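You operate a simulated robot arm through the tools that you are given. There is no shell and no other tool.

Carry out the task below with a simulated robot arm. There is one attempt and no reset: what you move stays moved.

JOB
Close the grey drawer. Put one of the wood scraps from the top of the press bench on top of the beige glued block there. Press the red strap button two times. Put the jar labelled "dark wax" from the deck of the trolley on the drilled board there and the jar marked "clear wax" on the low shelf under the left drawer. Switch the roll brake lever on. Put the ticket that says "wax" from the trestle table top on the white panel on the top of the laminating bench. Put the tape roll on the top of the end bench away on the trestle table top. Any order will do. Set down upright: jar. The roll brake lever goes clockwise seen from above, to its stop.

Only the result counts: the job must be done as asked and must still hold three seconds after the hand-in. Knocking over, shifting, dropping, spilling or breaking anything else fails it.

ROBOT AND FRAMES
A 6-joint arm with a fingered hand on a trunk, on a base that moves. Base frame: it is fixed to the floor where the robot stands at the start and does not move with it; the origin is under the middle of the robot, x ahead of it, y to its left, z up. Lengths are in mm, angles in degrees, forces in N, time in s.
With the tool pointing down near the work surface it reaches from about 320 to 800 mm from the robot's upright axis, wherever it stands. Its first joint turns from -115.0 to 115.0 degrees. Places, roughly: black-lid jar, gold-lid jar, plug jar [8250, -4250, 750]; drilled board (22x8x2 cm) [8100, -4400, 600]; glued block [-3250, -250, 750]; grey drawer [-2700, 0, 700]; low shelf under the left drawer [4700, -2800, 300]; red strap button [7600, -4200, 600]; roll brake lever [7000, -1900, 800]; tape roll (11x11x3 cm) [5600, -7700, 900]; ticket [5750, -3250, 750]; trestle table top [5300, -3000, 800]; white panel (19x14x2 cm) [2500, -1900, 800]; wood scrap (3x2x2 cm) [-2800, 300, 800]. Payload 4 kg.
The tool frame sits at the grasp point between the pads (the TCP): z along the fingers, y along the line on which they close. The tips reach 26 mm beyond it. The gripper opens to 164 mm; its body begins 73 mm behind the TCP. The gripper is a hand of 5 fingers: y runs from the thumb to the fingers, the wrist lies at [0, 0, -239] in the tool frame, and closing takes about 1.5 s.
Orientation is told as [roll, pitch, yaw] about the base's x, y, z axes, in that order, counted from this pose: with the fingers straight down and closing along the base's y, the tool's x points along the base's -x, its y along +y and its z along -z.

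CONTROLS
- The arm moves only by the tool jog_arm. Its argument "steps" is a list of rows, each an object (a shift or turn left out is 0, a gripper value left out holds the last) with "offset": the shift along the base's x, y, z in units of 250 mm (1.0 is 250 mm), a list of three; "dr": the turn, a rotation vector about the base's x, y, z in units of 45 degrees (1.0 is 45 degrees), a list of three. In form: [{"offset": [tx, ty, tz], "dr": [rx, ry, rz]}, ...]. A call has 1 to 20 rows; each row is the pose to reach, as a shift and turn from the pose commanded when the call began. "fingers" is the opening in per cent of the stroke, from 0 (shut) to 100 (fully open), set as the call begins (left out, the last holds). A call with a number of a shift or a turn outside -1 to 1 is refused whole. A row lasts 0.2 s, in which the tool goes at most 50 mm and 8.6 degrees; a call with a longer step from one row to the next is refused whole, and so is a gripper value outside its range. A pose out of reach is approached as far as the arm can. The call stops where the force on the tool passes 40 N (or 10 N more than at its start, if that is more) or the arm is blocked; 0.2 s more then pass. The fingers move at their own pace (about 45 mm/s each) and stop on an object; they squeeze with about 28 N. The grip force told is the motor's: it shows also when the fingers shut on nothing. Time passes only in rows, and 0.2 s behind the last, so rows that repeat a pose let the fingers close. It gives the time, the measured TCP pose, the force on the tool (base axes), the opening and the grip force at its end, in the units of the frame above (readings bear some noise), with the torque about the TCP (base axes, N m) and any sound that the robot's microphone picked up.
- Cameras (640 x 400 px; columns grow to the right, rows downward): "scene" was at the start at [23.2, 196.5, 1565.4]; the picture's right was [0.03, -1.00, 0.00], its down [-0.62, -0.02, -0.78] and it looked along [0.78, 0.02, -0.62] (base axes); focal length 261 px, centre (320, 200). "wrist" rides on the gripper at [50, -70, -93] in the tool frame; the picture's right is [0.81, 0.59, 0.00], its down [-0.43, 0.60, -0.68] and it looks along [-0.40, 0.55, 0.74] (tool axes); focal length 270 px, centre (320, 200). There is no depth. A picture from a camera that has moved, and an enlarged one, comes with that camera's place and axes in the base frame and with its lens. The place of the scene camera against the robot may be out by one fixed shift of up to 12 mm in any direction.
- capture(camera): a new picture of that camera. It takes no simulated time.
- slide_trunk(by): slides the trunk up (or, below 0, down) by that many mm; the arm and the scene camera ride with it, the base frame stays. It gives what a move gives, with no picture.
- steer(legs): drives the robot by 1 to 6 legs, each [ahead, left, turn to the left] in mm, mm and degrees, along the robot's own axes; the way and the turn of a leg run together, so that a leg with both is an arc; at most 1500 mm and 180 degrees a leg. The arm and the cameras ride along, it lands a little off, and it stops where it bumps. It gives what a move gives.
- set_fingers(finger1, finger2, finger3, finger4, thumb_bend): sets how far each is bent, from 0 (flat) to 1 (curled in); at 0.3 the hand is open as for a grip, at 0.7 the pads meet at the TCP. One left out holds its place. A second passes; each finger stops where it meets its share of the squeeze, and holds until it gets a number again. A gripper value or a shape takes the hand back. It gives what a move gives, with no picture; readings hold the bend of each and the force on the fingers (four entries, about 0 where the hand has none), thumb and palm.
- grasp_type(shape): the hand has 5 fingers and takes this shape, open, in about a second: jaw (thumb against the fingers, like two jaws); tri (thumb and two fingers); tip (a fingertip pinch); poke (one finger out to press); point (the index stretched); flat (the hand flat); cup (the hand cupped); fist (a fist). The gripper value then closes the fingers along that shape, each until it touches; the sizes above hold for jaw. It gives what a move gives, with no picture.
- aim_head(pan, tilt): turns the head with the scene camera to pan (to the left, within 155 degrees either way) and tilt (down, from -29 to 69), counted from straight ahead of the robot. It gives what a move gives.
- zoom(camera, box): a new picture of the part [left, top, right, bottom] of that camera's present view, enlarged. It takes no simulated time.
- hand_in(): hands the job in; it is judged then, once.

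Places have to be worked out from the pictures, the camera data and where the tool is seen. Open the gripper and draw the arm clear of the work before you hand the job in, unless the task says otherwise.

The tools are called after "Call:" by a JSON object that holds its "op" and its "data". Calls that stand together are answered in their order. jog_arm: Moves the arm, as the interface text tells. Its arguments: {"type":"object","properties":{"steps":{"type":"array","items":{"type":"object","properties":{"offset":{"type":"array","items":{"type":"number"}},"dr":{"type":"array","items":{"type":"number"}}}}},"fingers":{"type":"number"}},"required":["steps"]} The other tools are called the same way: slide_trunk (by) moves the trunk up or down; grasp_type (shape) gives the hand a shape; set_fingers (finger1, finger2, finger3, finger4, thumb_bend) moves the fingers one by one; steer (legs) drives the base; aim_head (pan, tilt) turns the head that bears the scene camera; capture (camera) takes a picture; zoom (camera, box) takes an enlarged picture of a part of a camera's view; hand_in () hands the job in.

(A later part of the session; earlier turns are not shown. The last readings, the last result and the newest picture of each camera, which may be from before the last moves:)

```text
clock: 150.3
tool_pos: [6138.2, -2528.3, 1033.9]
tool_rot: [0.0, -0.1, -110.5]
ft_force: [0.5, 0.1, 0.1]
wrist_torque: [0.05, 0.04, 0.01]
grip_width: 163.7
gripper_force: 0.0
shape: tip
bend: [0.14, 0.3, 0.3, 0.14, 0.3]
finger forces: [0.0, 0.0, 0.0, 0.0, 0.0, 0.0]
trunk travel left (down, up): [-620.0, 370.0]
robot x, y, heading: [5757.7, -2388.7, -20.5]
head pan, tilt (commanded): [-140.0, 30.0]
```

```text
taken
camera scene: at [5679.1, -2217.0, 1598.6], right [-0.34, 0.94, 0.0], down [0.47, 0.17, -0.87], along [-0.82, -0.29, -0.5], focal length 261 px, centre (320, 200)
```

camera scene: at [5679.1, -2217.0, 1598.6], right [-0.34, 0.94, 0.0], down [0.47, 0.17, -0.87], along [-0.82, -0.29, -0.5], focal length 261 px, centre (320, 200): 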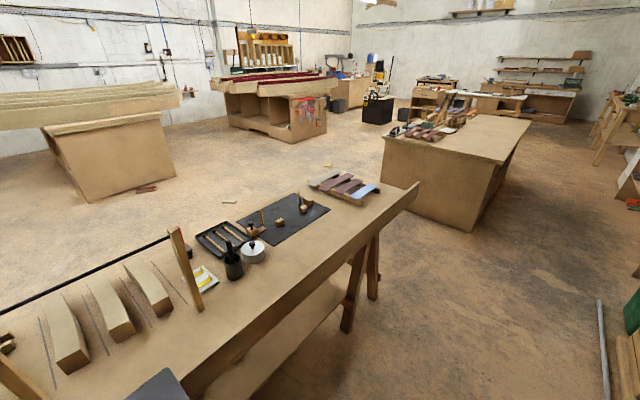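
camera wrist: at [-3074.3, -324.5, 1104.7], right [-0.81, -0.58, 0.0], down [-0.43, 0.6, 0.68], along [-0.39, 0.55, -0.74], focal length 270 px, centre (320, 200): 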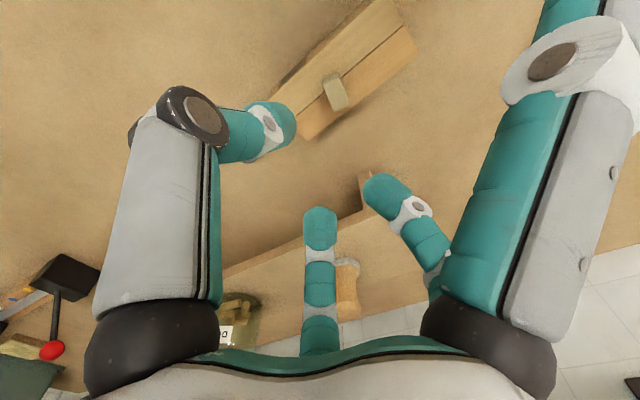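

I see three small white cards left of the upright frame and a yellow/white card right of it. I zoom in on those.

Call:
{"op": "aim_head", "data": {"pan": -90, "tilt": 35}}

Call:
{"op": "zoom", "data": {"camera": "scene", "box": [210, 170, 322, 240]}}

Call:
{"op": "zoom", "data": {"camera": "scene", "box": [360, 190, 472, 260]}}

Call:
{"op": "zoom", "data": {"camera": "scene", "box": [240, 170, 480, 320]}}

```text
clock: 151.5
tool_pos: [6137.5, -2529.5, 1033.7]
tool_rot: [0.0, -0.1, -110.5]
ft_force: [-0.1, -0.6, -0.3]
wrist_torque: [0.0, 0.02, 0.03]
grip_width: 164.0
gripper_force: 0.0
shape: tip
bend: [0.14, 0.3, 0.3, 0.14, 0.3]
finger forces: [0.1, 0.1, 0.0, 0.0, 0.0, 0.0]
trunk travel left (down, up): [-620.0, 370.0]
robot x, y, heading: [5756.0, -2389.9, -20.4]
head pan, tilt (commanded): [-90.0, 35.0]
```

```text
5.71 times, centred on (266, 205) of scene
camera zoom: at [5733.5, -2269.1, 1590.8], right [-0.94, 0.35, 0.0], down [0.2, 0.54, -0.82], along [-0.29, -0.77, -0.57], focal length 1492 px, centre (629, 171)
```

zoom: 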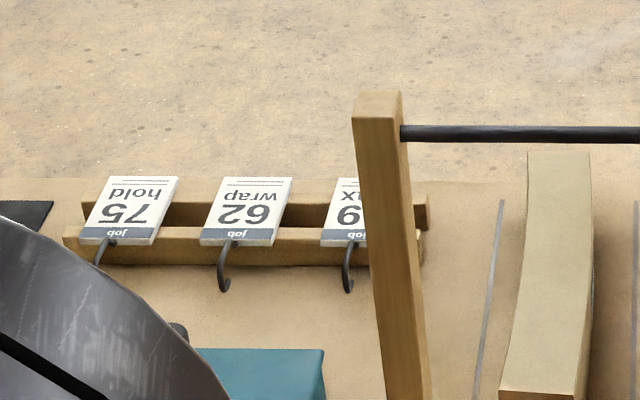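

```text
5.71 times, centred on (416, 225) of scene
camera zoom: at [5733.5, -2269.1, 1590.8], right [-0.94, 0.35, 0.0], down [0.2, 0.54, -0.82], along [-0.29, -0.77, -0.57], focal length 1492 px, centre (-229, 57)
```

zoom: 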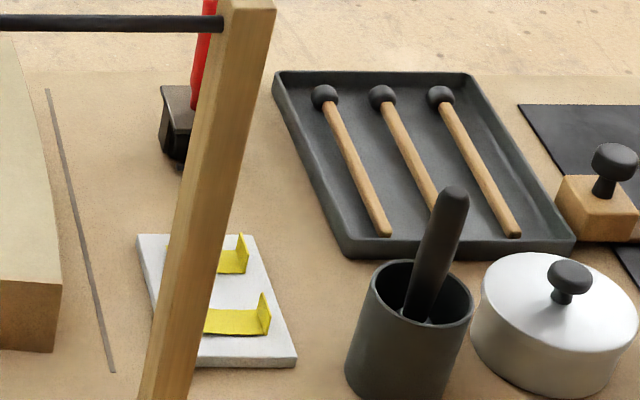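

```text
2.67 times, centred on (360, 245) of scene
camera zoom: at [5733.5, -2269.1, 1590.8], right [-0.94, 0.35, 0.0], down [0.2, 0.54, -0.82], along [-0.29, -0.77, -0.57], focal length 696 px, centre (213, 80)
```

zoom: 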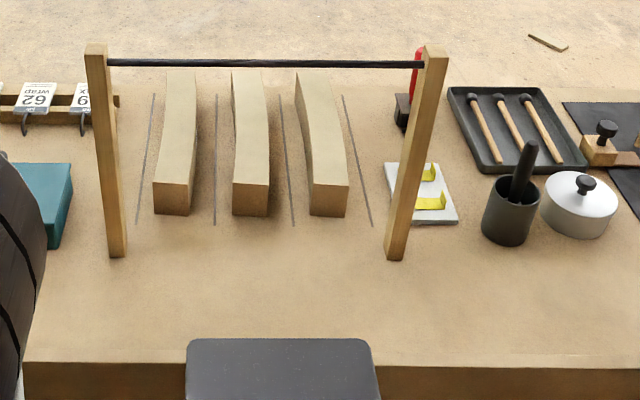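

The tickets hang on a rack at the far edge, facing the other side: the third one is "wax". I'll fetch it from the other side later. The roll brake lever is on this side ahead-left, so I look there now.

Call:
{"op": "aim_head", "data": {"pan": 20, "tilt": 25}}

Call:
{"op": "capture", "data": {"camera": "scene"}}

Call:
{"op": "aim_head", "data": {"pan": 60, "tilt": 25}}

Call:
{"op": "capture", "data": {"camera": "scene"}}

```text
clock: 153.4
tool_pos: [6138.0, -2529.0, 1035.0]
tool_rot: [-0.1, -0.1, -110.5]
ft_force: [-0.3, 0.2, 0.2]
wrist_torque: [0.03, 0.0, 0.0]
grip_width: 164.0
gripper_force: 0.0
shape: tip
bend: [0.14, 0.3, 0.3, 0.14, 0.3]
finger forces: [0.0, 0.1, 0.0, 0.1, 0.0, 0.1]
trunk travel left (down, up): [-620.0, 370.0]
robot x, y, heading: [5757.4, -2393.1, -20.5]
head pan, tilt (commanded): [20.0, 25.0]
```

```text
taken
camera scene: at [5856.4, -2187.2, 1606.6], right [-0.01, -1.0, 0.0], down [-0.42, 0.0, -0.91], along [0.91, -0.01, -0.42], focal length 261 px, centre (320, 200)
```

scene: 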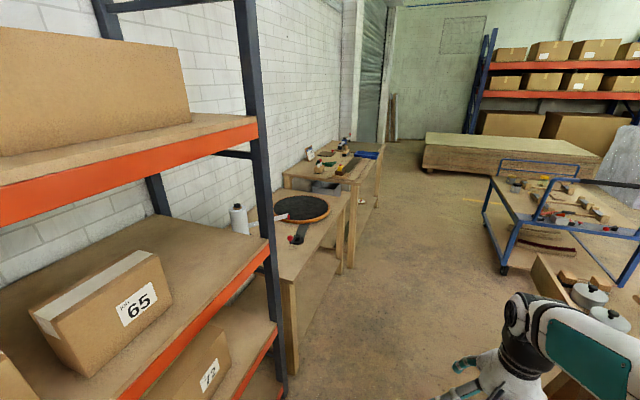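

```text
clock: 154.5
tool_pos: [6138.1, -2528.5, 1033.3]
tool_rot: [0.1, 0.0, -110.4]
ft_force: [-0.3, 0.0, -0.3]
wrist_torque: [0.0, -0.01, 0.01]
grip_width: 163.9
gripper_force: 0.2
shape: tip
bend: [0.14, 0.3, 0.3, 0.14, 0.3]
finger forces: [0.1, 0.0, 0.1, 0.1, 0.1, 0.1]
trunk travel left (down, up): [-620.0, 370.0]
robot x, y, heading: [5757.6, -2387.6, -20.5]
head pan, tilt (commanded): [60.0, 25.0]
```

```text
taken
camera scene: at [5835.2, -2127.8, 1606.6], right [0.64, -0.77, 0.0], down [-0.33, -0.27, -0.91], along [0.7, 0.58, -0.42], focal length 261 px, centre (320, 200)
```

scene: 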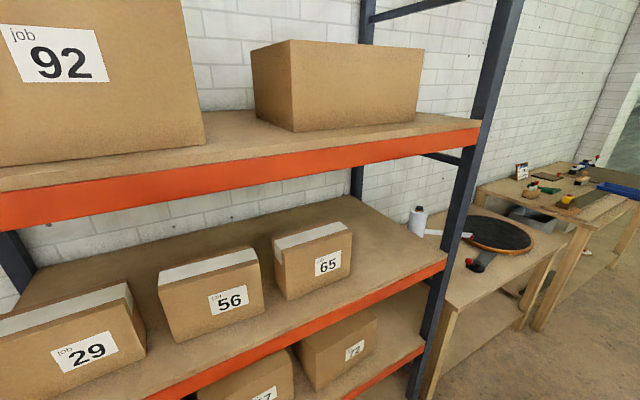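

Beyond the rack is a small table with a black disc and lever-like parts. I zoom in.

Call:
{"op": "zoom", "data": {"camera": "scene", "box": [400, 190, 560, 290]}}

Call:
{"op": "zoom", "data": {"camera": "scene", "box": [500, 150, 640, 238]}}

```text
4.00 times, centred on (480, 240) of scene
camera zoom: at [5835.2, -2127.8, 1606.6], right [0.64, -0.77, 0.0], down [-0.33, -0.27, -0.91], along [0.7, 0.58, -0.42], focal length 1044 px, centre (-320, 40)
```

zoom: 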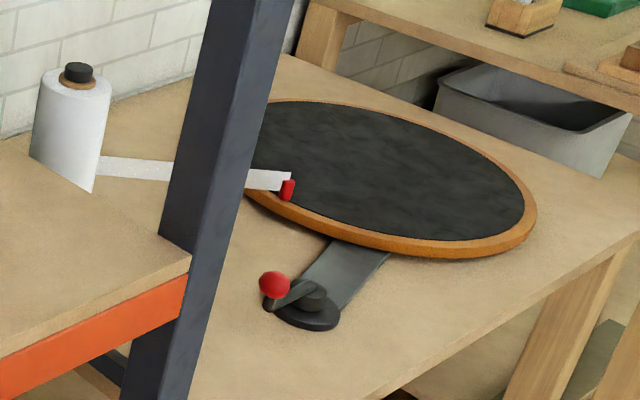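

```text
4.55 times, centred on (570, 194) of scene
camera zoom: at [5835.2, -2127.8, 1606.6], right [0.64, -0.77, 0.0], down [-0.33, -0.27, -0.91], along [0.7, 0.58, -0.42], focal length 1187 px, centre (-816, 227)
```

zoom: 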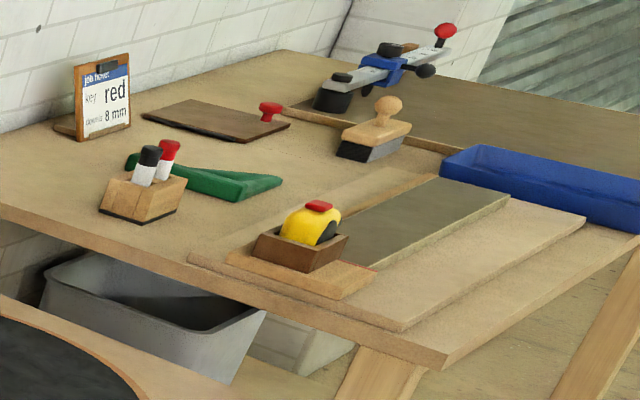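

The lever with a red ball is near (7095, -2060) beside the turntable. I drive alongside it and turn to face that table.

Call:
{"op": "steer", "data": {"legs": [[1140, 100, 0], [0, 0, 90]]}}

Call:
{"op": "aim_head", "data": {"pan": 0, "tilt": 40}}

Call:
{"op": "capture", "data": {"camera": "scene"}}

```text
clock: 164.1
tool_pos: [6972.9, -2298.8, 1033.5]
tool_rot: [0.0, -0.2, -19.1]
ft_force: [0.4, -0.5, 0.1]
wrist_torque: [0.01, -0.01, 0.01]
grip_width: 163.6
gripper_force: 0.0
shape: tip
bend: [0.14, 0.3, 0.3, 0.14, 0.3]
finger forces: [0.0, 0.1, 0.0, 0.0, 0.0, 0.1]
trunk travel left (down, up): [-620.0, 370.0]
robot x, y, heading: [6843.7, -2683.3, 71.0]
head pan, tilt (commanded): [60.0, 25.0]
```

```text
clock: 165.4
tool_pos: [6972.7, -2298.8, 1034.2]
tool_rot: [-0.1, -0.1, -19.1]
ft_force: [-0.8, 0.8, -0.2]
wrist_torque: [0.04, -0.01, -0.01]
grip_width: 164.2
gripper_force: 0.1
shape: tip
bend: [0.14, 0.3, 0.3, 0.14, 0.3]
finger forces: [0.0, 0.0, 0.1, 0.1, 0.1, 0.0]
trunk travel left (down, up): [-620.0, 370.0]
robot x, y, heading: [6838.2, -2681.2, 70.9]
head pan, tilt (commanded): [0.0, 40.0]
```

```text
taken
camera scene: at [6671.6, -2588.3, 1583.3], right [0.95, -0.32, 0.0], down [-0.21, -0.61, -0.77], along [0.25, 0.72, -0.64], focal length 261 px, centre (320, 200)
```

scene: 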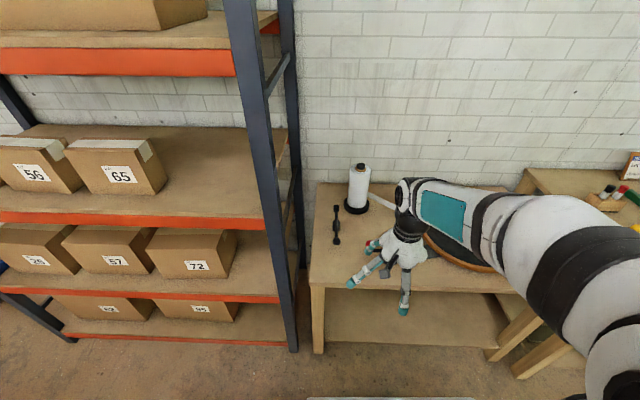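

The hand hides the lever, so I move the arm aside to the right and zoom.

Call:
{"op": "jog_arm", "data": {"steps": [{"offset": [0.15, -0.052, 0.05]}, {"offset": [0.3, -0.104, 0.1]}, {"offset": [0.45, -0.156, 0.1]}, {"offset": [0.6, -0.208, 0.1]}, {"offset": [0.76, -0.26, 0.1]}]}}

Call:
{"op": "capture", "data": {"camera": "scene"}}

Call:
{"op": "zoom", "data": {"camera": "scene", "box": [300, 180, 460, 280]}}

```text
clock: 166.6
tool_pos: [7165.9, -2361.2, 1058.2]
tool_rot: [0.1, -0.1, -19.2]
ft_force: [0.3, -0.2, -0.3]
wrist_torque: [0.02, -0.01, 0.03]
grip_width: 163.8
gripper_force: 0.0
shape: tip
bend: [0.14, 0.3, 0.3, 0.14, 0.3]
finger forces: [0.0, 0.0, 0.0, 0.0, 0.0, 0.1]
trunk travel left (down, up): [-620.0, 370.0]
robot x, y, heading: [6840.2, -2680.7, 70.8]
head pan, tilt (commanded): [0.0, 40.0]
```

```text
taken
camera scene: at [6672.4, -2588.2, 1583.3], right [0.95, -0.32, 0.0], down [-0.21, -0.61, -0.77], along [0.25, 0.72, -0.64], focal length 261 px, centre (320, 200)
```

scene: 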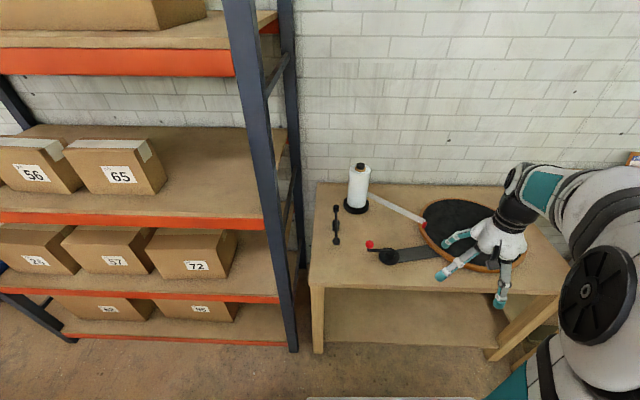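

```text
4.00 times, centred on (380, 230) of scene
camera zoom: at [6672.4, -2588.2, 1583.3], right [0.95, -0.32, 0.0], down [-0.21, -0.61, -0.77], along [0.25, 0.72, -0.64], focal length 1044 px, centre (80, 80)
```

zoom: 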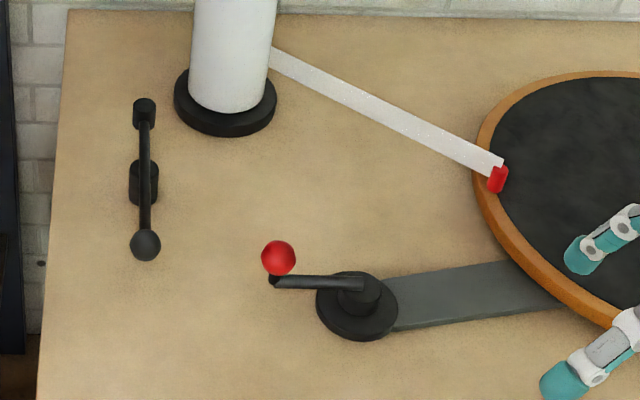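

Two levers: the black one beside the paper roll is at (6987, -1890), matching the listed roll brake lever; the red one belongs to the turntable. I zoom on the black one.

Call:
{"op": "zoom", "data": {"camera": "scene", "box": [310, 195, 374, 235]}}

Call:
{"op": "zoom", "data": {"camera": "scene", "box": [300, 150, 396, 250]}}

```text
10.00 times, centred on (342, 215) of scene
camera zoom: at [6672.4, -2588.2, 1583.3], right [0.95, -0.32, 0.0], down [-0.21, -0.61, -0.77], along [0.25, 0.72, -0.64], focal length 2611 px, centre (100, 50)
```

zoom: 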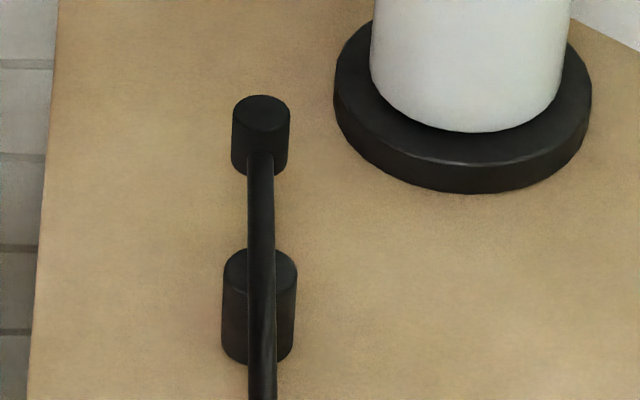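

```text
4.00 times, centred on (348, 200) of scene
camera zoom: at [6672.4, -2588.2, 1583.3], right [0.95, -0.32, 0.0], down [-0.21, -0.61, -0.77], along [0.25, 0.72, -0.64], focal length 1044 px, centre (208, 200)
```

zoom: 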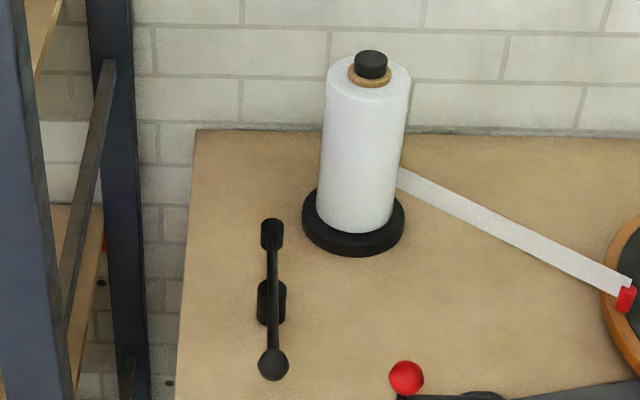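

The black lever pivots on its middle hub with the ball end toward me, so clockwise means pushing the ball to the left. I drive 150 mm closer, shape the hand to poke, and view it.

Call:
{"op": "steer", "data": {"legs": [[150, 0, 0]]}}

Call:
{"op": "grasp_type", "data": {"shape": "poke"}}

Call:
{"op": "capture", "data": {"camera": "scene"}}

Call:
{"op": "capture", "data": {"camera": "wrist"}}

```text
clock: 167.9
tool_pos: [7213.2, -2220.5, 1059.8]
tool_rot: [-0.1, -0.1, -19.0]
ft_force: [-0.5, 0.1, -0.3]
wrist_torque: [0.01, 0.0, -0.02]
grip_width: 163.9
gripper_force: 0.1
shape: tip
bend: [0.14, 0.3, 0.3, 0.14, 0.3]
finger forces: [0.0, 0.0, 0.0, 0.0, 0.1, 0.0]
trunk travel left (down, up): [-620.0, 370.0]
robot x, y, heading: [6890.5, -2545.2, 71.0]
head pan, tilt (commanded): [0.0, 40.0]
```

```text
clock: 168.8
tool_pos: [7212.5, -2221.6, 1058.8]
tool_rot: [0.0, -0.1, -19.0]
ft_force: [0.7, -0.3, 0.0]
wrist_torque: [-0.01, 0.01, 0.01]
grip_width: 0.2
gripper_force: 0.1
shape: poke
bend: [1.0, 1.0, 1.0, 1.0, 0.83]
finger forces: [0.0, 0.1, 0.0, 0.1, 0.0, 0.1]
trunk travel left (down, up): [-620.0, 370.0]
robot x, y, heading: [6890.8, -2537.7, 71.1]
head pan, tilt (commanded): [0.0, 40.0]
```

```text
taken
camera scene: at [6719.7, -2448.3, 1583.3], right [0.95, -0.32, 0.0], down [-0.21, -0.61, -0.77], along [0.25, 0.72, -0.64], focal length 261 px, centre (320, 200)
```

scene: 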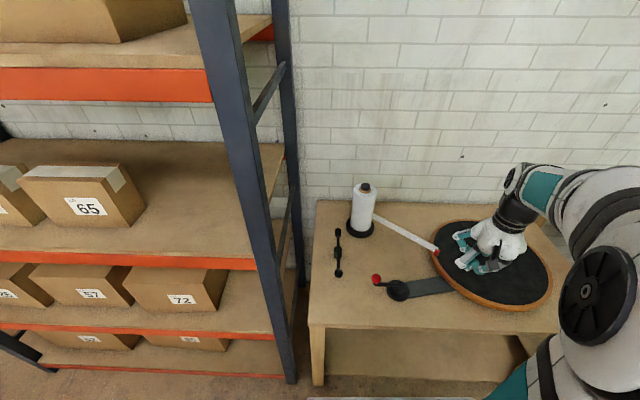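

```text
taken
camera wrist: at [7142.0, -2270.1, 1154.2], right [-0.57, 0.82, 0.0], down [0.6, 0.42, 0.68], along [0.56, 0.39, -0.74], focal length 270 px, centre (320, 200)
```

wrist: 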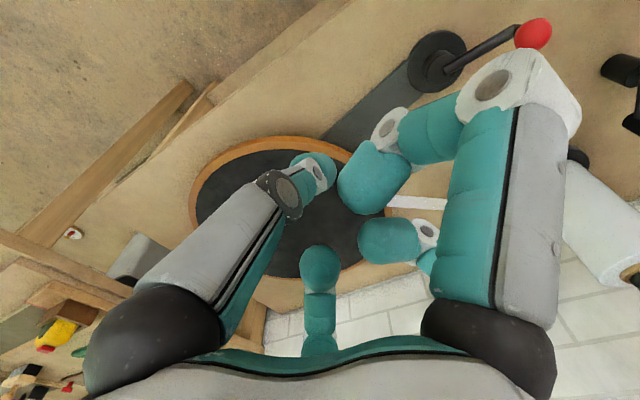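

Poke curls everything here; I try "point" and look again.

Call:
{"op": "grasp_type", "data": {"shape": "point"}}

Call:
{"op": "capture", "data": {"camera": "wrist"}}

Call:
{"op": "zoom", "data": {"camera": "scene", "box": [430, 190, 558, 280]}}

```text
clock: 169.7
tool_pos: [7213.5, -2221.9, 1058.9]
tool_rot: [0.1, -0.2, -19.0]
ft_force: [-0.3, 0.0, -1.2]
wrist_torque: [-0.01, -0.01, 0.02]
grip_width: 158.1
gripper_force: 0.0
shape: point
bend: [0.7, 1.0, 1.0, 1.0, 0.72]
finger forces: [0.0, 0.0, 0.0, 0.0, 0.0, 0.0]
trunk travel left (down, up): [-620.0, 370.0]
robot x, y, heading: [6890.1, -2537.6, 71.2]
head pan, tilt (commanded): [0.0, 40.0]
```

```text
taken
camera wrist: at [7142.0, -2270.0, 1154.1], right [-0.57, 0.82, 0.0], down [0.6, 0.42, 0.68], along [0.56, 0.39, -0.74], focal length 270 px, centre (320, 200)
```

wrist: 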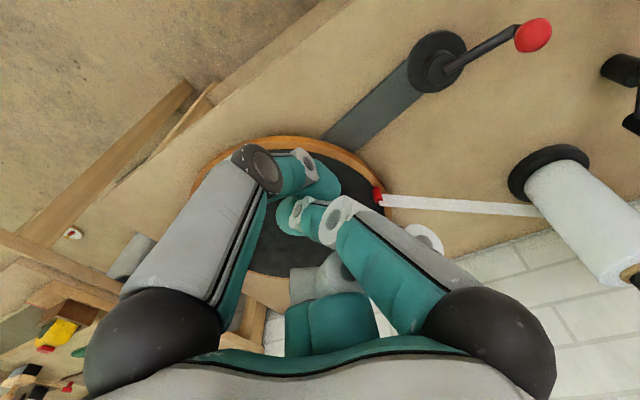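

```text
4.44 times, centred on (494, 235) of scene
camera zoom: at [6719.7, -2448.3, 1583.3], right [0.95, -0.32, 0.0], down [-0.21, -0.61, -0.77], along [0.25, 0.72, -0.64], focal length 1160 px, centre (-453, 44)
```

zoom: 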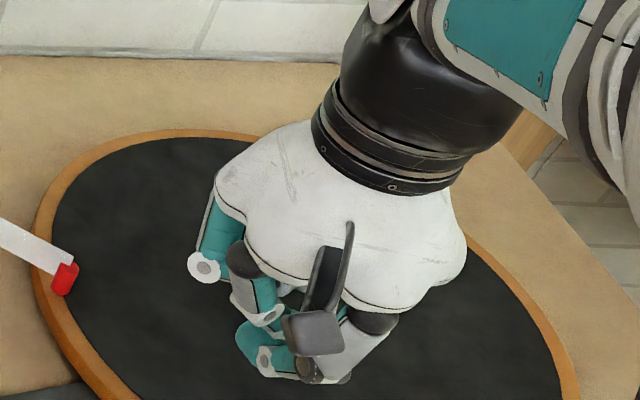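

The fingers may still be moving. I wait a few rows and look again.

Call:
{"op": "jog_arm", "data": {"steps": [{"offset": [0, 0, 0]}, {"offset": [0, 0, 0]}, {"offset": [0, 0, 0]}, {"offset": [0, 0, 0]}, {"offset": [0, 0, 0]}]}}

Call:
{"op": "capture", "data": {"camera": "wrist"}}

```text
clock: 170.9
tool_pos: [7211.3, -2222.2, 1059.5]
tool_rot: [0.0, -0.1, -19.0]
ft_force: [0.4, 0.5, 0.3]
wrist_torque: [0.04, 0.01, 0.02]
grip_width: 158.2
gripper_force: 0.0
shape: point
bend: [0.7, 1.0, 1.0, 1.0, 0.72]
finger forces: [0.0, 0.0, 0.0, 0.0, 0.0, 0.0]
trunk travel left (down, up): [-620.0, 370.0]
robot x, y, heading: [6891.9, -2542.9, 71.2]
head pan, tilt (commanded): [0.0, 40.0]
```

```text
taken
camera wrist: at [7142.0, -2270.1, 1154.2], right [-0.57, 0.82, 0.0], down [0.6, 0.42, 0.68], along [0.56, 0.39, -0.74], focal length 270 px, centre (320, 200)
```

wrist: 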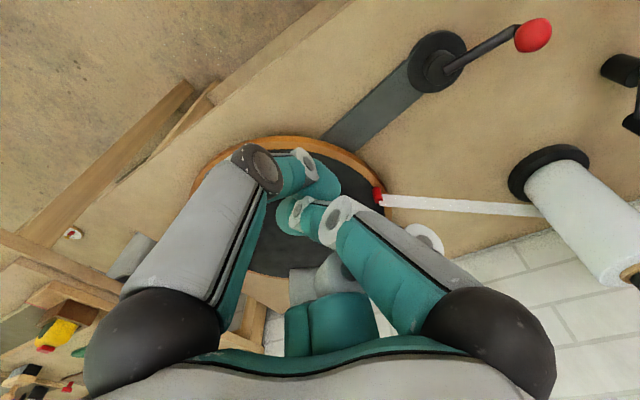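

"Point" gives a compact tip cluster. I move over toward the black lever, staying clear of the paper roll, to view it with the wrist camera.

Call:
{"op": "jog_arm", "data": {"steps": [{"offset": [-0.11, 0.127, 0]}, {"offset": [-0.22, 0.254, 0]}, {"offset": [-0.33, 0.38, -0.1]}, {"offset": [-0.44, 0.507, -0.2]}, {"offset": [-0.55, 0.634, -0.3]}, {"offset": [-0.66, 0.76, -0.4]}, {"offset": [-0.77, 0.84, -0.4]}]}}

Call:
{"op": "capture", "data": {"camera": "wrist"}}

Call:
{"op": "capture", "data": {"camera": "scene"}}

```text
clock: 172.5
tool_pos: [7019.4, -2010.5, 958.5]
tool_rot: [0.0, -0.1, -19.0]
ft_force: [0.5, -0.3, -0.6]
wrist_torque: [0.03, -0.01, -0.01]
grip_width: 158.0
gripper_force: 0.2
shape: point
bend: [0.7, 1.0, 1.0, 1.0, 0.72]
finger forces: [0.1, 0.1, 0.1, 0.0, 0.0, 0.0]
trunk travel left (down, up): [-620.0, 370.0]
robot x, y, heading: [6892.4, -2542.1, 71.2]
head pan, tilt (commanded): [0.0, 40.0]
```

```text
taken
camera wrist: at [6949.9, -2058.7, 1052.7], right [-0.57, 0.82, 0.0], down [0.6, 0.42, 0.68], along [0.56, 0.39, -0.74], focal length 270 px, centre (320, 200)
```

wrist: 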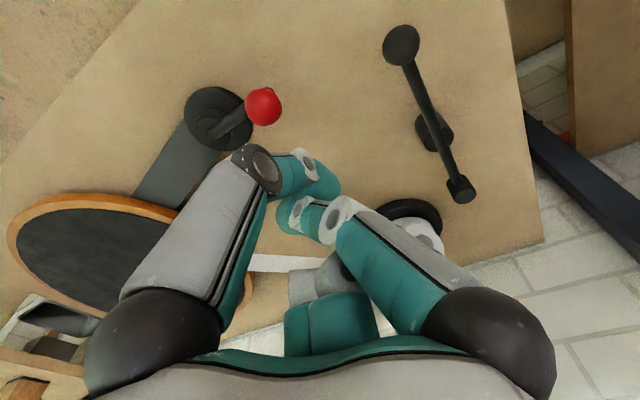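

```text
taken
camera scene: at [6719.2, -2447.9, 1583.2], right [0.95, -0.32, 0.0], down [-0.21, -0.61, -0.77], along [0.25, 0.72, -0.64], focal length 261 px, centre (320, 200)
```

scene: 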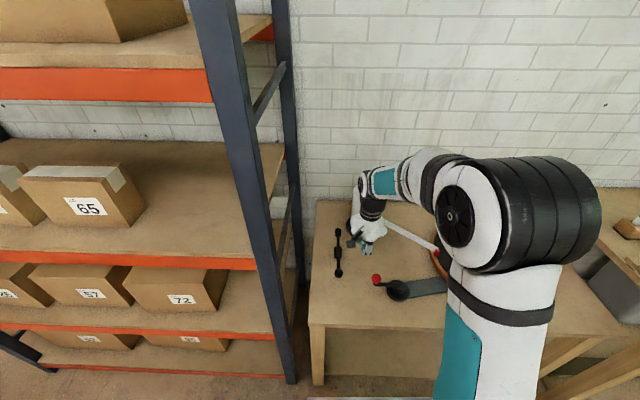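

I zoom both views to pinpoint the ball and hub heights.

Call:
{"op": "zoom", "data": {"camera": "scene", "box": [306, 215, 370, 285]}}

Call:
{"op": "zoom", "data": {"camera": "wrist", "box": [340, 0, 500, 220]}}

```text
5.71 times, centred on (338, 250) of scene
camera zoom: at [6719.2, -2447.9, 1583.2], right [0.95, -0.32, 0.0], down [-0.21, -0.61, -0.77], along [0.25, 0.72, -0.64], focal length 1492 px, centre (217, -86)
```

zoom: 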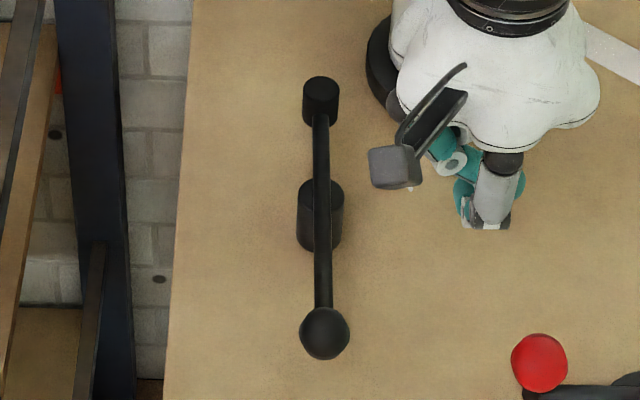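

```text
1.82 times, centred on (420, 110) of wrist
camera zoom: at [6949.9, -2058.7, 1052.7], right [-0.57, 0.82, 0.0], down [0.6, 0.42, 0.68], along [0.56, 0.39, -0.74], focal length 491 px, centre (138, 364)
```

zoom: 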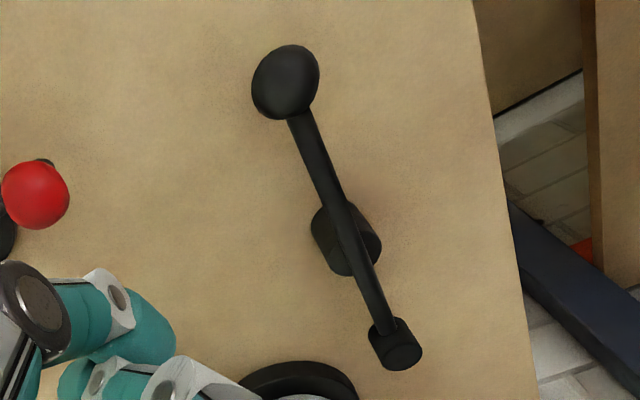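

The black ball is at about (6959, -1969, 795), the pivot about (6993, -1880). I go down on the right side of the bar with the tip cluster.

Call:
{"op": "jog_arm", "data": {"steps": [{"offset": [-0.046, 0.178, 0]}, {"offset": [-0.046, 0.178, -0.15]}, {"offset": [-0.046, 0.178, -0.3]}, {"offset": [-0.046, 0.178, -0.45]}]}}

Call:
{"op": "capture", "data": {"camera": "wrist"}}

Call:
{"op": "zoom", "data": {"camera": "scene", "box": [306, 215, 402, 285]}}

```text
clock: 173.5
tool_pos: [7008.9, -1967.7, 847.5]
tool_rot: [-0.1, -0.2, -18.9]
ft_force: [0.5, 0.7, 0.1]
wrist_torque: [-0.02, 0.01, 0.01]
grip_width: 158.2
gripper_force: 0.0
shape: point
bend: [0.7, 1.0, 1.0, 1.0, 0.72]
finger forces: [0.0, 0.0, 0.1, 0.1, 0.1, 0.0]
trunk travel left (down, up): [-620.0, 370.0]
robot x, y, heading: [6889.8, -2542.7, 71.4]
head pan, tilt (commanded): [0.0, 40.0]
```

```text
taken
camera wrist: at [6939.0, -2015.5, 941.3], right [-0.57, 0.82, 0.0], down [0.6, 0.42, 0.68], along [0.56, 0.39, -0.74], focal length 270 px, centre (320, 200)
```

wrist: 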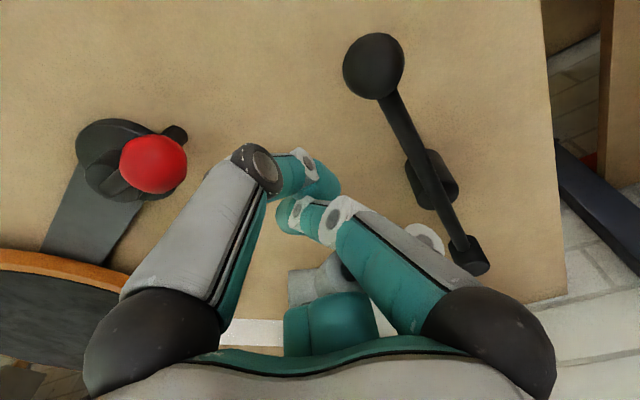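

```text
5.71 times, centred on (354, 250) of scene
camera zoom: at [6719.7, -2447.5, 1583.3], right [0.95, -0.32, 0.0], down [-0.21, -0.61, -0.77], along [0.25, 0.72, -0.64], focal length 1492 px, centre (126, -86)
```

zoom: 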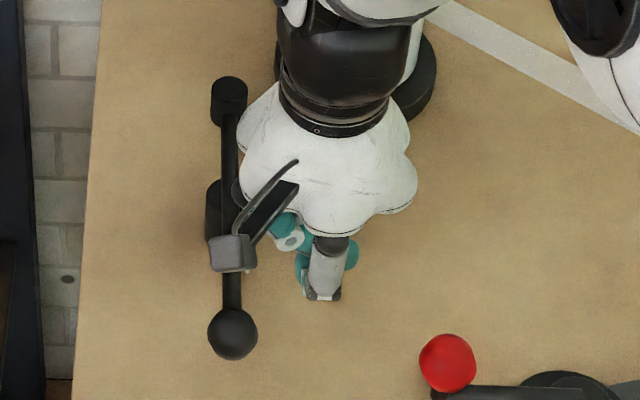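

Ball height confirmed near z 796. I lower to TCP z≈806 and start pushing left along the arc with small steps.

Call:
{"op": "jog_arm", "data": {"steps": [{"offset": [0, 0, -0.08]}, {"offset": [0, 0, -0.16]}]}}

Call:
{"op": "jog_arm", "data": {"steps": [{"offset": [-0.05, 0.02, 0]}, {"offset": [-0.104, 0.04, 0]}, {"offset": [-0.13, 0.048, 0], "dr": [0, 0, -0.1]}, {"offset": [-0.157, 0.054, 0], "dr": [0, 0, -0.2]}]}}

Call:
{"op": "zoom", "data": {"camera": "scene", "box": [306, 215, 402, 285]}}

Call:
{"op": "capture", "data": {"camera": "wrist"}}

```text
clock: 174.1
tool_pos: [7009.0, -1965.5, 806.0]
tool_rot: [-0.1, -0.1, -19.0]
ft_force: [0.1, 0.1, 0.3]
wrist_torque: [0.0, 0.03, -0.01]
grip_width: 158.1
gripper_force: 0.0
shape: point
bend: [0.7, 1.0, 1.0, 1.0, 0.72]
finger forces: [0.1, 0.0, 0.0, 0.1, 0.1, 0.1]
trunk travel left (down, up): [-620.0, 370.0]
robot x, y, heading: [6887.7, -2539.6, 71.1]
head pan, tilt (commanded): [0.0, 40.0]
```

```text
clock: 175.1
tool_pos: [6969.3, -1953.0, 807.4]
tool_rot: [-0.1, 0.0, -28.1]
ft_force: [0.0, 0.7, -0.2]
wrist_torque: [-0.03, 0.03, 0.01]
grip_width: 158.1
gripper_force: 0.0
shape: point
bend: [0.7, 1.0, 1.0, 1.0, 0.72]
finger forces: [0.0, 0.0, 0.1, 0.0, 0.3, 0.0]
trunk travel left (down, up): [-620.0, 370.0]
robot x, y, heading: [6893.0, -2541.2, 71.2]
head pan, tilt (commanded): [0.0, 40.0]
```

```text
5.71 times, centred on (354, 250) of scene
camera zoom: at [6719.6, -2448.1, 1583.2], right [0.95, -0.32, 0.0], down [-0.21, -0.61, -0.77], along [0.25, 0.72, -0.64], focal length 1492 px, centre (126, -86)
```

zoom: 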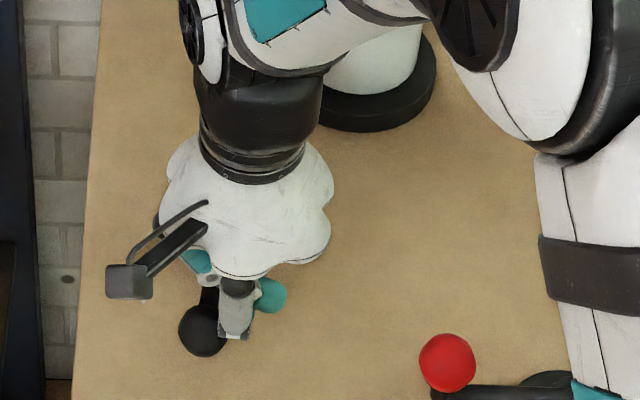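

```text
taken
camera wrist: at [6892.7, -1989.5, 901.6], right [-0.44, 0.9, 0.0], down [0.66, 0.32, 0.68], along [0.61, 0.29, -0.74], focal length 270 px, centre (320, 200)
```

wrist: 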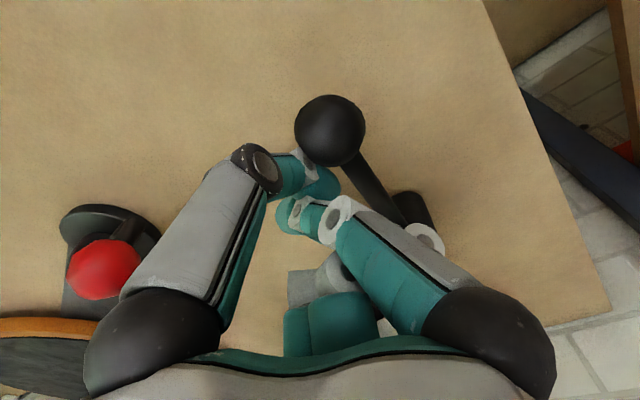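

The lever has begun to turn freely. I keep pushing around the arc until it hits its stop.

Call:
{"op": "jog_arm", "data": {"steps": [{"offset": [-0.05, 0.021, 0], "dr": [0, 0, -0.18]}, {"offset": [-0.095, 0.05, 0], "dr": [0, 0, -0.36]}, {"offset": [-0.135, 0.086, 0], "dr": [0, 0, -0.54]}, {"offset": [-0.168, 0.129, 0], "dr": [0, 0, -0.7]}, {"offset": [-0.192, 0.176, 0], "dr": [0, 0, -0.85]}]}}

Call:
{"op": "zoom", "data": {"camera": "scene", "box": [306, 215, 402, 285]}}

Call:
{"op": "capture", "data": {"camera": "wrist"}}

```text
clock: 176.3
tool_pos: [6930.4, -1929.5, 806.8]
tool_rot: [-0.4, -1.1, -62.0]
ft_force: [7.8, -16.3, 20.5]
wrist_torque: [-0.14, 0.39, 0.39]
grip_width: 158.3
gripper_force: 0.1
shape: point
bend: [0.7, 1.0, 1.0, 1.0, 0.72]
finger forces: [0.0, 0.0, 0.0, 0.1, 28.0, 0.0]
trunk travel left (down, up): [-620.0, 370.0]
robot x, y, heading: [6890.7, -2540.6, 71.0]
head pan, tilt (commanded): [0.0, 40.0]
stopped in row 5: the force on the tool passed its limit at 50 N (the readings are from after the stop); the commanded pose is now the measured one
```

```text
5.71 times, centred on (354, 250) of scene
camera zoom: at [6720.3, -2452.5, 1584.0], right [0.95, -0.33, 0.0], down [-0.21, -0.61, -0.77], along [0.25, 0.73, -0.64], focal length 1492 px, centre (126, -86)
```

zoom: 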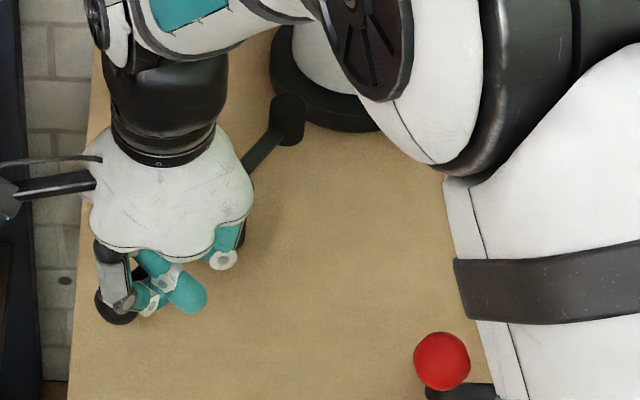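

```text
taken
camera wrist: at [6845.3, -1914.8, 900.6], right [0.14, 0.99, -0.02], down [0.73, -0.09, 0.68], along [0.67, -0.11, -0.73], focal length 270 px, centre (320, 200)
```

wrist: 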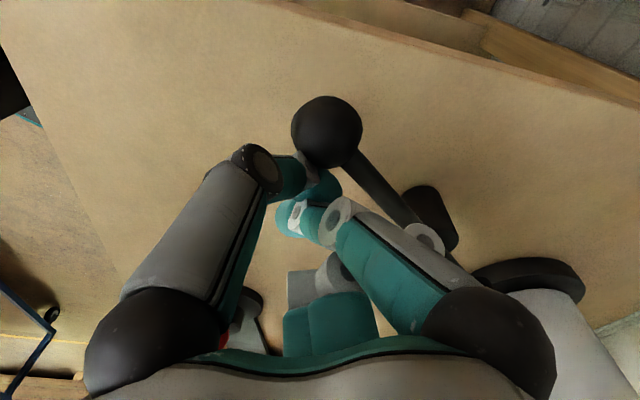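

The lever hit a firm stop (50 N, thumb 28 N), rotated roughly 45–50°. I back off and rise, then verify.

Call:
{"op": "jog_arm", "data": {"steps": [{"offset": [0.05, -0.09, 0]}, {"offset": [0.1, -0.16, 0]}, {"offset": [0.1, -0.16, 0.15]}, {"offset": [0.1, -0.16, 0.33]}, {"offset": [0.1, -0.16, 0.5]}, {"offset": [0.2, -0.3, 0.66]}, {"offset": [0.3, -0.42, 0.78]}]}}

Call:
{"op": "capture", "data": {"camera": "scene"}}

Call:
{"op": "zoom", "data": {"camera": "scene", "box": [300, 180, 412, 285]}}

```text
refused: row 6 steps farther than a row can; nothing moved
```

```text
taken
camera scene: at [6720.3, -2452.5, 1584.0], right [0.95, -0.33, 0.0], down [-0.21, -0.61, -0.77], along [0.25, 0.73, -0.64], focal length 261 px, centre (320, 200)
```

scene: 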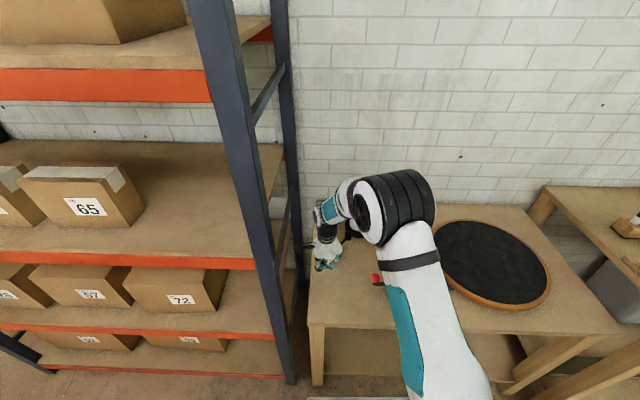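

```text
3.81 times, centred on (356, 232) of scene
camera zoom: at [6720.3, -2452.5, 1584.0], right [0.95, -0.33, 0.0], down [-0.21, -0.61, -0.77], along [0.25, 0.73, -0.64], focal length 995 px, centre (183, 76)
```

zoom: 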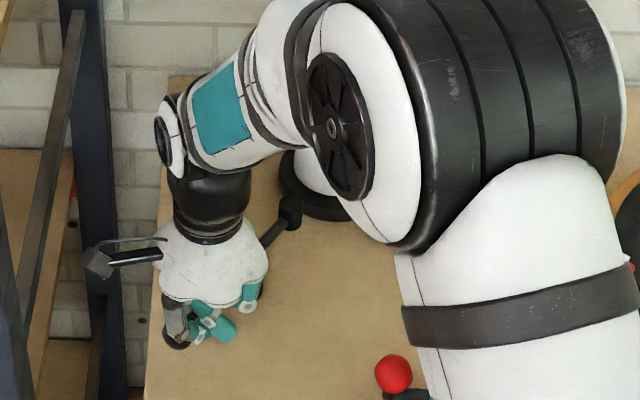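

That call was refused for too large a step; I redo it with smaller steps.

Call:
{"op": "jog_arm", "data": {"steps": [{"offset": [0.05, -0.09, 0]}, {"offset": [0.1, -0.16, 0]}, {"offset": [0.1, -0.16, 0.15]}, {"offset": [0.1, -0.16, 0.3]}, {"offset": [0.1, -0.16, 0.45]}, {"offset": [0.16, -0.24, 0.58]}, {"offset": [0.23, -0.32, 0.7]}, {"offset": [0.3, -0.42, 0.8]}, {"offset": [0.4, -0.54, 0.88]}, {"offset": [0.52, -0.66, 0.9]}]}}

Call:
{"op": "capture", "data": {"camera": "scene"}}

Call:
{"op": "zoom", "data": {"camera": "scene", "box": [300, 180, 412, 285]}}

```text
clock: 178.5
tool_pos: [7062.7, -2090.4, 1029.5]
tool_rot: [-0.5, -1.1, -62.0]
ft_force: [0.7, -0.5, 0.7]
wrist_torque: [0.03, 0.03, 0.01]
grip_width: 158.1
gripper_force: 0.0
shape: point
bend: [0.7, 1.0, 1.0, 1.0, 0.72]
finger forces: [0.1, 0.0, 0.0, 0.1, 0.1, 0.1]
trunk travel left (down, up): [-620.0, 370.0]
robot x, y, heading: [6888.4, -2538.6, 71.3]
head pan, tilt (commanded): [0.0, 40.0]
```

```text
taken
camera scene: at [6720.4, -2449.0, 1583.3], right [0.95, -0.33, 0.0], down [-0.21, -0.61, -0.77], along [0.25, 0.72, -0.64], focal length 261 px, centre (320, 200)
```

scene: 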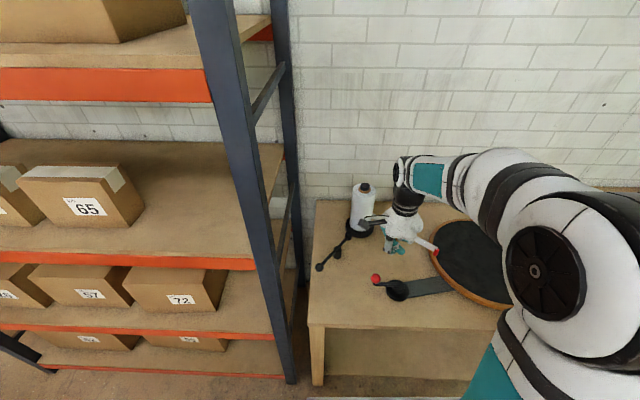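

```text
3.81 times, centred on (356, 232) of scene
camera zoom: at [6720.4, -2449.0, 1583.3], right [0.95, -0.33, 0.0], down [-0.21, -0.61, -0.77], along [0.25, 0.72, -0.64], focal length 995 px, centre (183, 76)
```

zoom: 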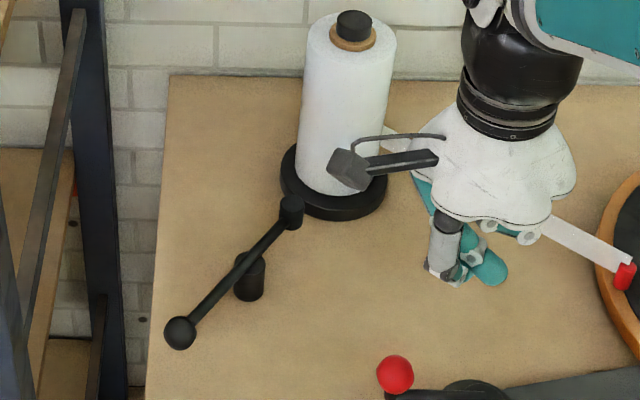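

The lever is at its stop with the pad against the roll base. I back off, turn toward the trolley and look.

Call:
{"op": "steer", "data": {"legs": [[-220, 0, 0], [0, 0, -91]]}}

Call:
{"op": "aim_head", "data": {"pan": -20, "tilt": 25}}

Call:
{"op": "capture", "data": {"camera": "scene"}}

Call:
{"op": "aim_head", "data": {"pan": -70, "tilt": 30}}

Call:
{"op": "capture", "data": {"camera": "scene"}}

```text
clock: 184.1
tool_pos: [7264.3, -2935.7, 1030.2]
tool_rot: [-0.4, -1.1, -154.1]
ft_force: [-0.4, 0.0, 0.1]
wrist_torque: [0.01, -0.01, 0.0]
grip_width: 158.3
gripper_force: 0.1
shape: point
bend: [0.7, 1.0, 1.0, 1.0, 0.72]
finger forces: [0.0, 0.0, 0.0, 0.0, 0.0, 0.1]
trunk travel left (down, up): [-620.0, 370.0]
robot x, y, heading: [6820.2, -2747.9, -21.2]
head pan, tilt (commanded): [0.0, 40.0]
```

```text
clock: 184.9
tool_pos: [7264.9, -2936.2, 1030.5]
tool_rot: [-0.4, -1.1, -154.1]
ft_force: [0.1, 0.6, 0.2]
wrist_torque: [0.02, 0.01, -0.01]
grip_width: 158.3
gripper_force: 0.1
shape: point
bend: [0.7, 1.0, 1.0, 1.0, 0.72]
finger forces: [0.0, 0.1, 0.0, 0.0, 0.0, 0.0]
trunk travel left (down, up): [-620.0, 370.0]
robot x, y, heading: [6816.3, -2746.8, -20.7]
head pan, tilt (commanded): [-20.0, 25.0]
```

```text
taken
camera scene: at [6896.6, -2605.8, 1606.5], right [-0.66, -0.75, 0.0], down [-0.32, 0.28, -0.91], along [0.68, -0.59, -0.42], focal length 261 px, centre (320, 200)
```

scene: 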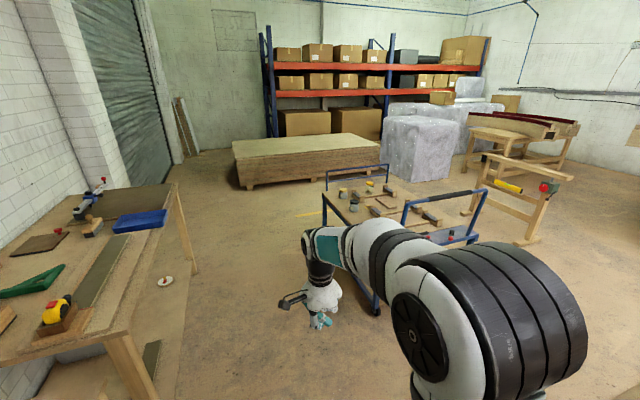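

```text
clock: 186.1
tool_pos: [7265.0, -2936.9, 1030.5]
tool_rot: [-0.3, -1.0, -154.1]
ft_force: [-0.2, -0.1, 0.8]
wrist_torque: [0.02, 0.0, -0.02]
grip_width: 158.2
gripper_force: 0.0
shape: point
bend: [0.7, 1.0, 1.0, 1.0, 0.72]
finger forces: [0.0, 0.0, 0.0, 0.0, 0.0, 0.0]
trunk travel left (down, up): [-620.0, 370.0]
robot x, y, heading: [6816.8, -2755.0, -21.0]
head pan, tilt (commanded): [-70.0, 30.0]
```

```text
taken
camera scene: at [6825.5, -2635.8, 1598.6], right [-1.0, 0.02, 0.0], down [0.01, 0.5, -0.87], along [-0.02, -0.87, -0.5], focal length 261 px, centre (320, 200)
```

scene: 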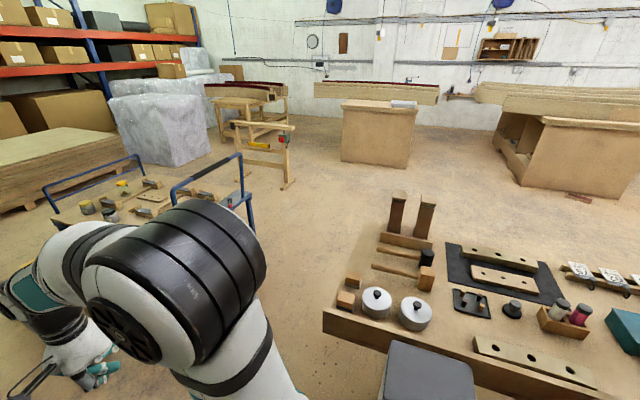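

I drive ahead about 700 mm to get a clear view over the trolley deck, and tuck the arm a bit.

Call:
{"op": "steer", "data": {"legs": [[800, 100, 0]]}}

Call:
{"op": "aim_head", "data": {"pan": -65, "tilt": 35}}

Call:
{"op": "capture", "data": {"camera": "scene"}}

```text
clock: 190.4
tool_pos: [8056.9, -3114.1, 1030.0]
tool_rot: [-0.5, -1.1, -152.7]
ft_force: [-0.6, 0.1, 0.2]
wrist_torque: [-0.04, 0.03, -0.03]
grip_width: 158.3
gripper_force: 0.1
shape: point
bend: [0.7, 1.0, 1.0, 1.0, 0.72]
finger forces: [0.0, 0.0, 0.1, 0.1, 0.0, 0.0]
trunk travel left (down, up): [-620.0, 370.0]
robot x, y, heading: [7612.0, -2933.0, -19.3]
head pan, tilt (commanded): [-70.0, 30.0]
```

```text
clock: 191.1
tool_pos: [8057.8, -3113.7, 1029.9]
tool_rot: [-0.5, -1.2, -152.7]
ft_force: [0.0, 0.1, -0.1]
wrist_torque: [0.0, -0.01, -0.05]
grip_width: 158.4
gripper_force: 0.1
shape: point
bend: [0.7, 1.0, 1.0, 1.0, 0.72]
finger forces: [0.0, 0.0, 0.1, 0.1, 0.1, 0.1]
trunk travel left (down, up): [-620.0, 370.0]
robot x, y, heading: [7609.6, -2938.9, -19.6]
head pan, tilt (commanded): [-65.0, 35.0]
```

```text
taken
camera scene: at [7618.9, -2821.3, 1590.9], right [-1.0, -0.09, 0.0], down [-0.05, 0.57, -0.82], along [0.08, -0.82, -0.57], focal length 261 px, centre (320, 200)
```

scene: 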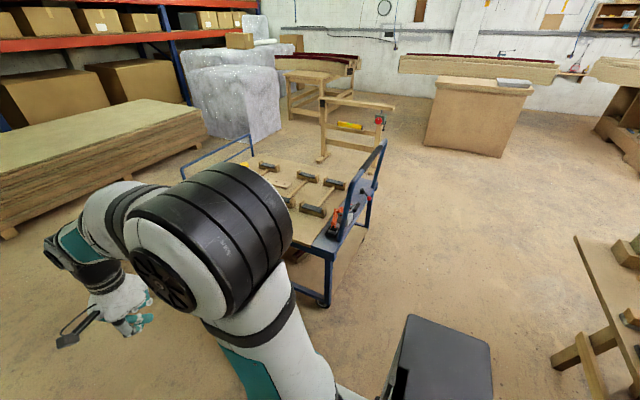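

The trolley's near hoop with a red/orange device is visible. I zoom in there.

Call:
{"op": "zoom", "data": {"camera": "scene", "box": [240, 130, 400, 310]}}

Call:
{"op": "zoom", "data": {"camera": "scene", "box": [300, 180, 380, 270]}}

```text
2.22 times, centred on (320, 220) of scene
camera zoom: at [7618.9, -2821.3, 1590.9], right [-1.0, -0.09, 0.0], down [-0.05, 0.57, -0.82], along [0.08, -0.82, -0.57], focal length 580 px, centre (320, 156)
```

zoom: 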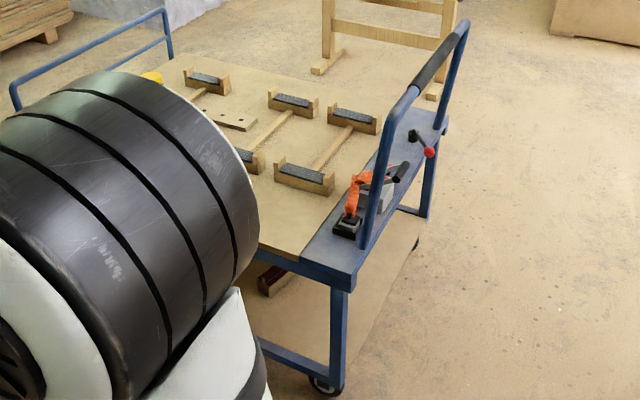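

```text
4.44 times, centred on (340, 225) of scene
camera zoom: at [7618.9, -2821.3, 1590.9], right [-1.0, -0.09, 0.0], down [-0.05, 0.57, -0.82], along [0.08, -0.82, -0.57], focal length 1160 px, centre (231, 89)
```

zoom: 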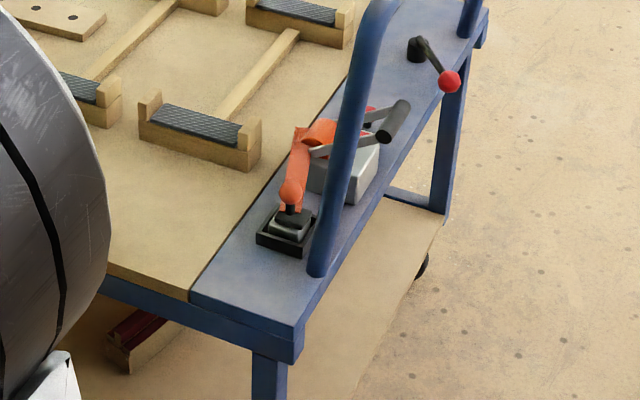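

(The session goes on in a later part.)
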